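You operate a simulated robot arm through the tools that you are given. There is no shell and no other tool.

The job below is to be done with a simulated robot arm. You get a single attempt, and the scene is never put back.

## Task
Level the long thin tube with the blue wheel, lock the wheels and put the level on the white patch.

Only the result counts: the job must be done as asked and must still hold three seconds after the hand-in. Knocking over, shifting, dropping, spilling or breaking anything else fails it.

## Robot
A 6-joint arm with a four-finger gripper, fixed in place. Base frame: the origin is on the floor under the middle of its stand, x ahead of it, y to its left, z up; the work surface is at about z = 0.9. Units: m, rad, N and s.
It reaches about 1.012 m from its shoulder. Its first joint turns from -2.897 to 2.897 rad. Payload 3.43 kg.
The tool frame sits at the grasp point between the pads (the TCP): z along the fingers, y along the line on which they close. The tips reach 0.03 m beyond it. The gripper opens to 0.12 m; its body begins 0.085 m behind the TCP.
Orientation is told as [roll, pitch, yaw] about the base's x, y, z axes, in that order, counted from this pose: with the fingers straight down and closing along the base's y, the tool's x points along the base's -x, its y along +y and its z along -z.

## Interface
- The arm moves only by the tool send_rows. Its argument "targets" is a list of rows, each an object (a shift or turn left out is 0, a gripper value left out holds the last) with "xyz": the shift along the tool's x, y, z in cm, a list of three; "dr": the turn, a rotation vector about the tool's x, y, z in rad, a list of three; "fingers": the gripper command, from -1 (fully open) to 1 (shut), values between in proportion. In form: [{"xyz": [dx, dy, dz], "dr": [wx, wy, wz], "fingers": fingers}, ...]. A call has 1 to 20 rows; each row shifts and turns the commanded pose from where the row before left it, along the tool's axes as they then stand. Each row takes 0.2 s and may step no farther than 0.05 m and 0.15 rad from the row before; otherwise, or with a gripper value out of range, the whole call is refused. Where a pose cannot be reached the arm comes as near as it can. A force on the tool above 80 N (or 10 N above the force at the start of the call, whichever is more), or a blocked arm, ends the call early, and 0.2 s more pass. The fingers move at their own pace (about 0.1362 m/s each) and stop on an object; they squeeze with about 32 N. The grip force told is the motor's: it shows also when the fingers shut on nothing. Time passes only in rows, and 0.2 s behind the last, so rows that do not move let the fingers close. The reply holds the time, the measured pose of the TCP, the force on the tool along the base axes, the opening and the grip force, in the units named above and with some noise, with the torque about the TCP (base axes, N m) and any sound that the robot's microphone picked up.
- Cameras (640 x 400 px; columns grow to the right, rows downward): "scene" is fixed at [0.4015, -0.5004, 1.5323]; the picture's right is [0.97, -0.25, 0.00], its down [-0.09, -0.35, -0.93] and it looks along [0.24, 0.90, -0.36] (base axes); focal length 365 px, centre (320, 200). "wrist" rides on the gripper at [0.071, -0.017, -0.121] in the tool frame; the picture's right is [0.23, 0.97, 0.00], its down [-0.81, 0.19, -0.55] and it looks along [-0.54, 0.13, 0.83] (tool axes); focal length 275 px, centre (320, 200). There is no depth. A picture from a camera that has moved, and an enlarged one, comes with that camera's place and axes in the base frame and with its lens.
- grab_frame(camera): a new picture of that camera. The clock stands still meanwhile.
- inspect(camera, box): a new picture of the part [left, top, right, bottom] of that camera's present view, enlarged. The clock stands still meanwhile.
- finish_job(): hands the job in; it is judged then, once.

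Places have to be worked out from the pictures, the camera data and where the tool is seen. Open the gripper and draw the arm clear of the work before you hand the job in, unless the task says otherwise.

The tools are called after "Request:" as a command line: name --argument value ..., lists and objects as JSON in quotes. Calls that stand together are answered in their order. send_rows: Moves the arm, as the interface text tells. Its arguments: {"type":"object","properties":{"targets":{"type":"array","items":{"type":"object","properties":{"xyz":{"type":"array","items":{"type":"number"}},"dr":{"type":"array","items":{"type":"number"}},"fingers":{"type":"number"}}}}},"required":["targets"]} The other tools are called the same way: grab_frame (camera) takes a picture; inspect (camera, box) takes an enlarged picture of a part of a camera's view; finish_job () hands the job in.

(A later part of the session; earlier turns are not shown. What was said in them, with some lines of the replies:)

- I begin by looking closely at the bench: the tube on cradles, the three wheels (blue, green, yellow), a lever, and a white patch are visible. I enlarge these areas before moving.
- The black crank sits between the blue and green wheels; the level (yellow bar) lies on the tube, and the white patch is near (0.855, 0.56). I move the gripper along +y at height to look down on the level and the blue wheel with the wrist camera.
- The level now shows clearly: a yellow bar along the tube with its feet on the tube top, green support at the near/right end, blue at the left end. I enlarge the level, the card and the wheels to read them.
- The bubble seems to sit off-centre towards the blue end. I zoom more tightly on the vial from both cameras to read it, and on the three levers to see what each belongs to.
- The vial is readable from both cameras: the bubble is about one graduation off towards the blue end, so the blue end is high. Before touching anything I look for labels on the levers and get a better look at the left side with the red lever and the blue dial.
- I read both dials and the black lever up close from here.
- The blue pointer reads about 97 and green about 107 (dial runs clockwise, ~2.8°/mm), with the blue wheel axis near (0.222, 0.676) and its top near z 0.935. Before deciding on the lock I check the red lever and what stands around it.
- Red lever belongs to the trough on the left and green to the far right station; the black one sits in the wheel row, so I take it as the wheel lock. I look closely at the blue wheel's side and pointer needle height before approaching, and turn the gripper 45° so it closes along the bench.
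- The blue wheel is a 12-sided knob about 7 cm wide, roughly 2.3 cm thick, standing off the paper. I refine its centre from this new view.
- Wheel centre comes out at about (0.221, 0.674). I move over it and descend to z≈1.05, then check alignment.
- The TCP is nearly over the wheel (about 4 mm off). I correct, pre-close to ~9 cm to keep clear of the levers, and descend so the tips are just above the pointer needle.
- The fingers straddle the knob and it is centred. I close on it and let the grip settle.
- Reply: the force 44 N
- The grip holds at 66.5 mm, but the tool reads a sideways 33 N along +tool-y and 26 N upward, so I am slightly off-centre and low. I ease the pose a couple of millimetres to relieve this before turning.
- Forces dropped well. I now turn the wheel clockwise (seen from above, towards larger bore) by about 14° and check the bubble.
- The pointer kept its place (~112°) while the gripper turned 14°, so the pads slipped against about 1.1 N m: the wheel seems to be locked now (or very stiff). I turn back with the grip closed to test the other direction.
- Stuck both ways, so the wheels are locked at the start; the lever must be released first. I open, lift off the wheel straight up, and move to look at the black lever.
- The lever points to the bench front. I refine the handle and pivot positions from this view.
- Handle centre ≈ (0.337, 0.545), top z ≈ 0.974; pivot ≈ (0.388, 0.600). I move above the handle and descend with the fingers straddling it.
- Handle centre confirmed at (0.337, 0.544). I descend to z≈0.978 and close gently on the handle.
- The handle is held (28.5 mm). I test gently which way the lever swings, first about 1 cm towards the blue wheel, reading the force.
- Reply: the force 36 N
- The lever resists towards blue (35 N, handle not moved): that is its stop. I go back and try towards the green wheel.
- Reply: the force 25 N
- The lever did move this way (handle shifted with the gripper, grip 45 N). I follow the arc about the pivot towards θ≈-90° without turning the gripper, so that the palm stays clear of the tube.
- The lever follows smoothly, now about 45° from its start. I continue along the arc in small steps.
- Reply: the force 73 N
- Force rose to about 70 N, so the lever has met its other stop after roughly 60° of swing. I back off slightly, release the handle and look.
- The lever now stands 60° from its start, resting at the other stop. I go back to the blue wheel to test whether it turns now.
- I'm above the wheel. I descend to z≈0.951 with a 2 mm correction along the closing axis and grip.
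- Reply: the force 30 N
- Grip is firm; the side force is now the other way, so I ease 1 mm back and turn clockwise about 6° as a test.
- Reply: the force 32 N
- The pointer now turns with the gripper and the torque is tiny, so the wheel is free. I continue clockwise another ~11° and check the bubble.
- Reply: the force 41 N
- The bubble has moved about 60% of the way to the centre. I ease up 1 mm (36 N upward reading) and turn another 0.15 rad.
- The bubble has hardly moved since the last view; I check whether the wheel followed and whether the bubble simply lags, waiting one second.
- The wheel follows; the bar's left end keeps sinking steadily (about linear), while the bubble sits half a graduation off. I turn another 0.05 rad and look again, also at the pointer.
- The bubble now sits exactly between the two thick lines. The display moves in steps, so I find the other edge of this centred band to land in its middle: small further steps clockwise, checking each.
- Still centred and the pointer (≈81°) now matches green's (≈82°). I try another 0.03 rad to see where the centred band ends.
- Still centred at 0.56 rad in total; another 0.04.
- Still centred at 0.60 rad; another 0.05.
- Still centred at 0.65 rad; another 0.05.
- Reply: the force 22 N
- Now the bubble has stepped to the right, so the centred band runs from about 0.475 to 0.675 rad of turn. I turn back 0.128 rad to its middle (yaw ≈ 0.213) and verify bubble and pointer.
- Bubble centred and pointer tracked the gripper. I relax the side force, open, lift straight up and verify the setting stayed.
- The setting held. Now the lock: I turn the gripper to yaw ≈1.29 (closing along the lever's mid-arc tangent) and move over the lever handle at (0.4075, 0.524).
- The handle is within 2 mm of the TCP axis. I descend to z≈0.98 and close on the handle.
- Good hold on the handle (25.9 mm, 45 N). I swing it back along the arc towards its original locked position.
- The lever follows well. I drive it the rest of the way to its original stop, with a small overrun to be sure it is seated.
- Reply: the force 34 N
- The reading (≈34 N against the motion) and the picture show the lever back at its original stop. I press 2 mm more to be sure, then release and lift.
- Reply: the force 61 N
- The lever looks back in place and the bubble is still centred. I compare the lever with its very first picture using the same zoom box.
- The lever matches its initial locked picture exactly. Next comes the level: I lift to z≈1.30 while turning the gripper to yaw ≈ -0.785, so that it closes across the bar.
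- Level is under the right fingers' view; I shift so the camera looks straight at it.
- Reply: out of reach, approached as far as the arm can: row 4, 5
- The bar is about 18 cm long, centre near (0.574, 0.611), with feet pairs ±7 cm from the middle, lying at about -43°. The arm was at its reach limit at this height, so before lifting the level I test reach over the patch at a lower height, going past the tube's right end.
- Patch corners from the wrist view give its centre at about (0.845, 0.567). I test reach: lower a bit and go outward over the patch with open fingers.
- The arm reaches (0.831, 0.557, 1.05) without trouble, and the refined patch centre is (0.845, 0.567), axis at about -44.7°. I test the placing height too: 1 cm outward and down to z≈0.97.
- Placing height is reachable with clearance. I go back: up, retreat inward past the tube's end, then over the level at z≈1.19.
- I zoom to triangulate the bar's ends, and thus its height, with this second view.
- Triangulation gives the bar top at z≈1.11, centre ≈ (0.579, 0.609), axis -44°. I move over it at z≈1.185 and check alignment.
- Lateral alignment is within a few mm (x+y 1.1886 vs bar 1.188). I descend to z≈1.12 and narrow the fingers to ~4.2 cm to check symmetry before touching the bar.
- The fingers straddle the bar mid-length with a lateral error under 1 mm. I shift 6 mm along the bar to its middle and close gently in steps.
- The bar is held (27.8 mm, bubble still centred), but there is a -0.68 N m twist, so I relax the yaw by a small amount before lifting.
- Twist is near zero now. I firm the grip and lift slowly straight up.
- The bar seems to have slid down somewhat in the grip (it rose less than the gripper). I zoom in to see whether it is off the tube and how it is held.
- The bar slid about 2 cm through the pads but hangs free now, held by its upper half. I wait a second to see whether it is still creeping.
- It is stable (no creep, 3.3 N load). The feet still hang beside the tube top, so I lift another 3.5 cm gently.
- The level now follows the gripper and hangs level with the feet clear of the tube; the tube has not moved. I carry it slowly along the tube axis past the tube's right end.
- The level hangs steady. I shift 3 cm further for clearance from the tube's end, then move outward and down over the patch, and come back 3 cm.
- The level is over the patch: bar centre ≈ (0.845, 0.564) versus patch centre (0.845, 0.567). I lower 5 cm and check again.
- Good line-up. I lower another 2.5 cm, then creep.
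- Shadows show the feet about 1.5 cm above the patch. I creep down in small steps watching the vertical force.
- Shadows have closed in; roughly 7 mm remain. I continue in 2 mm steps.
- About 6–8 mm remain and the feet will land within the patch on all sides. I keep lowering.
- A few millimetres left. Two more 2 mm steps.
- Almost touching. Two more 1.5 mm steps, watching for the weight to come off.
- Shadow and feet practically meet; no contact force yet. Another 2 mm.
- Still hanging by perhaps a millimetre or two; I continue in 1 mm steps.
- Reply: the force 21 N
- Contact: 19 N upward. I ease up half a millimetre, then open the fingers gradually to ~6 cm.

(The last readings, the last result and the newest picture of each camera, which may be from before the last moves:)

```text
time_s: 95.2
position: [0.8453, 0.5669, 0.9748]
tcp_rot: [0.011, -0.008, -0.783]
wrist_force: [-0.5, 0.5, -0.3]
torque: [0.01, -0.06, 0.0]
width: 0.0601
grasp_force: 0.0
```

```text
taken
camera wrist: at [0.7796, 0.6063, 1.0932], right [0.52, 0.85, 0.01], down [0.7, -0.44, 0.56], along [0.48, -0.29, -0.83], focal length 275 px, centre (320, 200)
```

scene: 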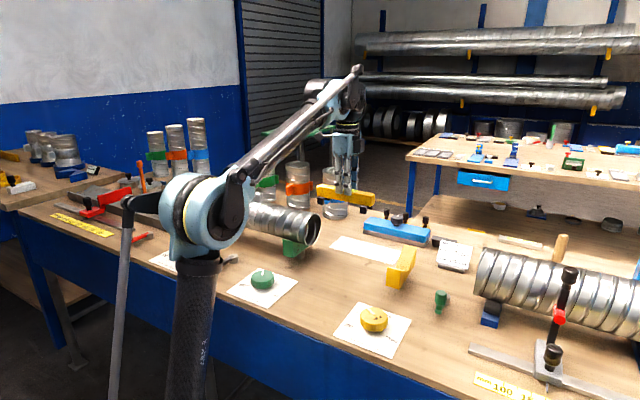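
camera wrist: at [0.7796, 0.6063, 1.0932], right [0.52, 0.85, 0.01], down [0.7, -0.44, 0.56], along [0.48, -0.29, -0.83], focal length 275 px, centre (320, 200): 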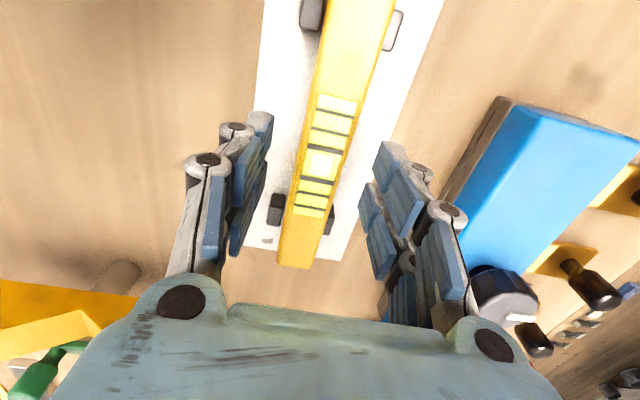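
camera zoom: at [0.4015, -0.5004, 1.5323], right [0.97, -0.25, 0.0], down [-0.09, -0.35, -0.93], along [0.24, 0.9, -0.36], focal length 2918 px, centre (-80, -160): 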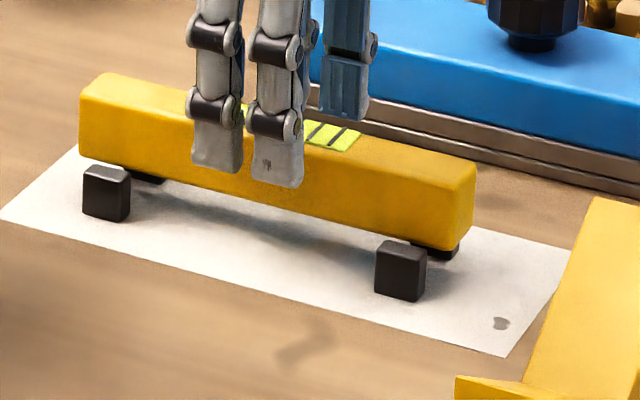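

The level stands on its four feet on the patch, fully released. I lift straight up and retreat inward the same way as before.

Request:
send_rows --targets '[{"xyz": [0, 0, -1]}, {"xyz": [0, 0, -2]}, {"xyz": [0, 0, -2.5]}, {"xyz": [0, 0, -2.5]}, {"xyz": [0, 0, -2.5]}, {"xyz": [0, -3.5, -2]}, {"xyz": [0, -3.5, -2]}, {"xyz": [0, -3.5, -2]}, {"xyz": [0, -3.5, -2]}, {"xyz": [0, -3.5, -2]}, {"xyz": [0, -3.5, -2]}, {"xyz": [0, -3.5, -2]}, {"xyz": [0, -3.5, -2]}, {"xyz": [0, -3.5, 0]}, {"xyz": [0, 0, 0]}]'

Request:
grab_frame --camera "scene"

Request:
inspect --camera "scene" --box '[310, 200, 430, 280]'

Request:
grab_frame --camera "wrist"

```text
time_s: 98.4
position: [0.6192, 0.3425, 1.2372]
tcp_rot: [0.013, -0.007, -0.782]
wrist_force: [-0.6, -1.1, -0.3]
torque: [0.01, 0.0, 0.05]
width: 0.0598
grasp_force: 0.0
```

```text
taken
```

scene: 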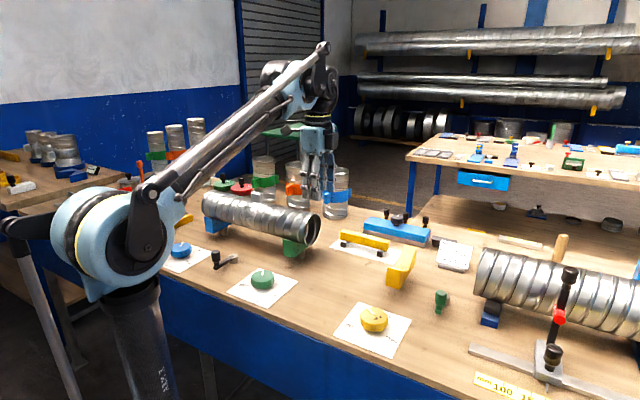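

```text
5.00 times, centred on (370, 240) of scene
camera zoom: at [0.4015, -0.5004, 1.5323], right [0.97, -0.25, 0.0], down [-0.09, -0.35, -0.93], along [0.24, 0.9, -0.36], focal length 1824 px, centre (70, 0)
```

zoom: 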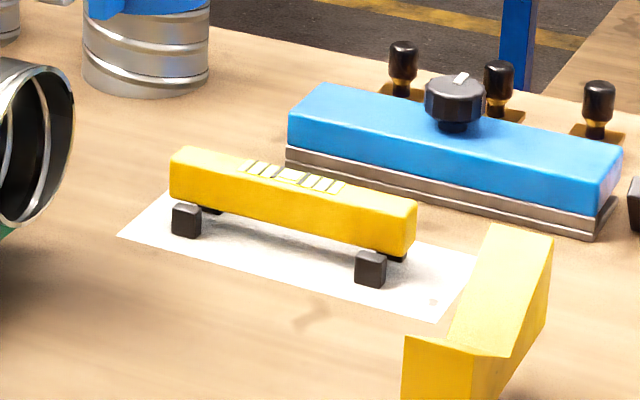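

```text
taken
camera wrist: at [0.5537, 0.3806, 1.3549], right [0.52, 0.85, 0.01], down [0.7, -0.44, 0.56], along [0.48, -0.29, -0.83], focal length 275 px, centre (320, 200)
```

wrist: 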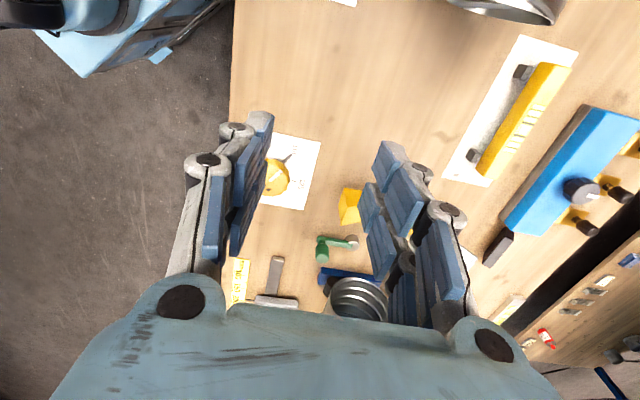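

The level rests centred on the patch. I check that the tube, wheel and lever are unchanged.

Request:
inspect --camera "scene" --box '[190, 170, 350, 270]'

Request:
inspect --camera "scene" --box '[155, 205, 285, 285]'

Request:
inspect --camera "scene" --box '[200, 240, 250, 280]'

```text
4.00 times, centred on (270, 220) of scene
camera zoom: at [0.4015, -0.5004, 1.5323], right [0.97, -0.25, 0.0], down [-0.09, -0.35, -0.93], along [0.24, 0.9, -0.36], focal length 1459 px, centre (520, 120)
```

zoom: 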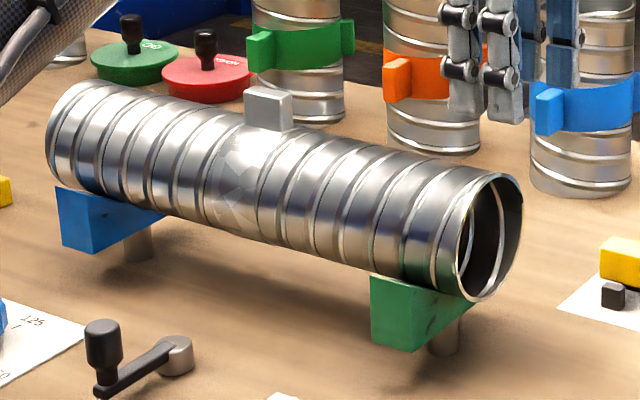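

```text
4.92 times, centred on (220, 245) of scene
camera zoom: at [0.4015, -0.5004, 1.5323], right [0.97, -0.25, 0.0], down [-0.09, -0.35, -0.93], along [0.24, 0.9, -0.36], focal length 1796 px, centre (812, -22)
```

zoom: 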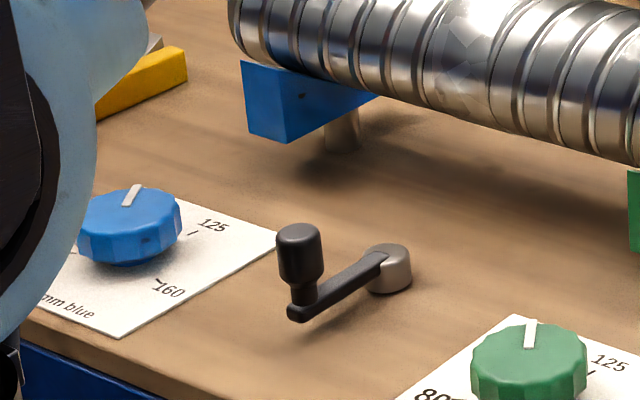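

```text
10.00 times, centred on (225, 260) of scene
camera zoom: at [0.4015, -0.5004, 1.5323], right [0.97, -0.25, 0.0], down [-0.09, -0.35, -0.93], along [0.24, 0.9, -0.36], focal length 3647 px, centre (1270, -400)
```

zoom: 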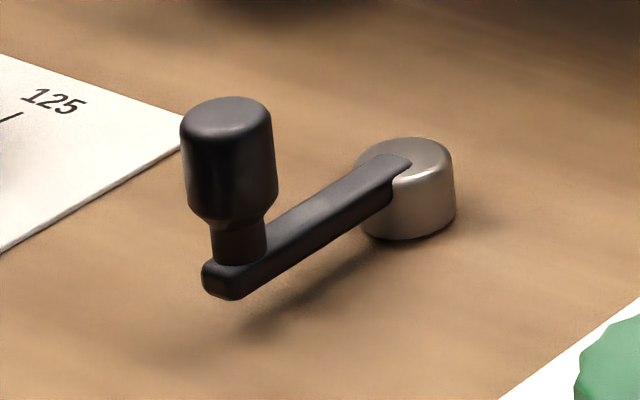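

All is as set: tube unmoved, blue pointer on its setting, lever at the locked stop, level on the patch. I open the gripper fully and withdraw to about the start pose.

Request:
send_rows --targets '[{"xyz": [0, 0, -3], "fingers": -1}, {"xyz": [0, 0, -3], "fingers": -1}, {"xyz": [3, -3, 0]}, {"xyz": [3, -3, 0]}, {"xyz": [3, -3, 0]}, {"xyz": [3, -3, 0]}, {"xyz": [2.5, -1.5, 0]}, {"xyz": [0, 0, 0]}]'

Request:
grab_frame --camera "scene"

Request:
inspect --camera "scene" --box '[310, 200, 430, 280]'

```text
time_s: 100.2
position: [0.4206, 0.3485, 1.2954]
tcp_rot: [0.012, -0.006, -0.782]
wrist_force: [0.3, 0.6, -0.1]
torque: [-0.01, 0.03, 0.0]
width: 0.1199
grasp_force: 0.0
```

```text
taken
```

scene: 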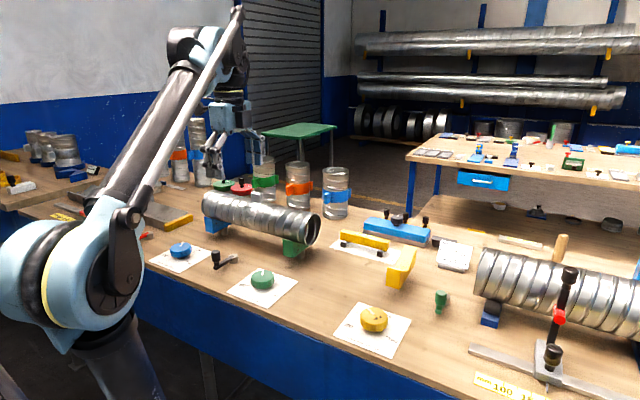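

```text
5.00 times, centred on (370, 240) of scene
camera zoom: at [0.4015, -0.5004, 1.5323], right [0.97, -0.25, 0.0], down [-0.09, -0.35, -0.93], along [0.24, 0.9, -0.36], focal length 1824 px, centre (70, 0)
```

zoom: 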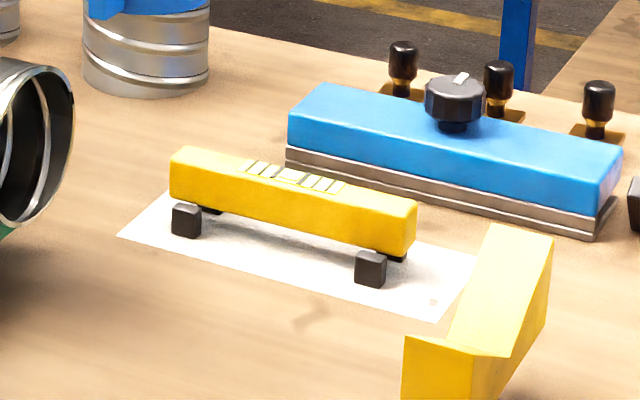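

The arm is clear with the gripper open. The tube is levelled, the lever is back on its locked stop, and the level rests on the white patch, so I hand the job in.

Request:
finish_job

```text
The job is handed in.
```

I levelled the tube with the blue wheel, locked the wheels and put the level on the white patch, then handed the job in. I don't have the judging result.

- **Tube:** The bubble was centred between the two thick lines when I finished turning the blue wheel. It was still centred after I locked the lever. Pictures taken after I lifted the level off show the tube in the same place.
- **Lock:** The wheels were already locked at the start; my first turn on the blue wheel slipped without moving it. I swung the black lever between the blue and green wheels about 60° to free them, set the wheel, then returned the lever to its original stop. I did not test the wheel again after locking. I judged it locked because the lever matches its first picture exactly.
- **Level:** It stands on all four feet near the middle of the patch. It slid about 2.5 cm through the grip when I first lifted it off the tube, but it did not drop and held steady after that.

The arm is drawn back near its start pose with the gripper fully open. In the final pictures nothing else on the bench looks moved.
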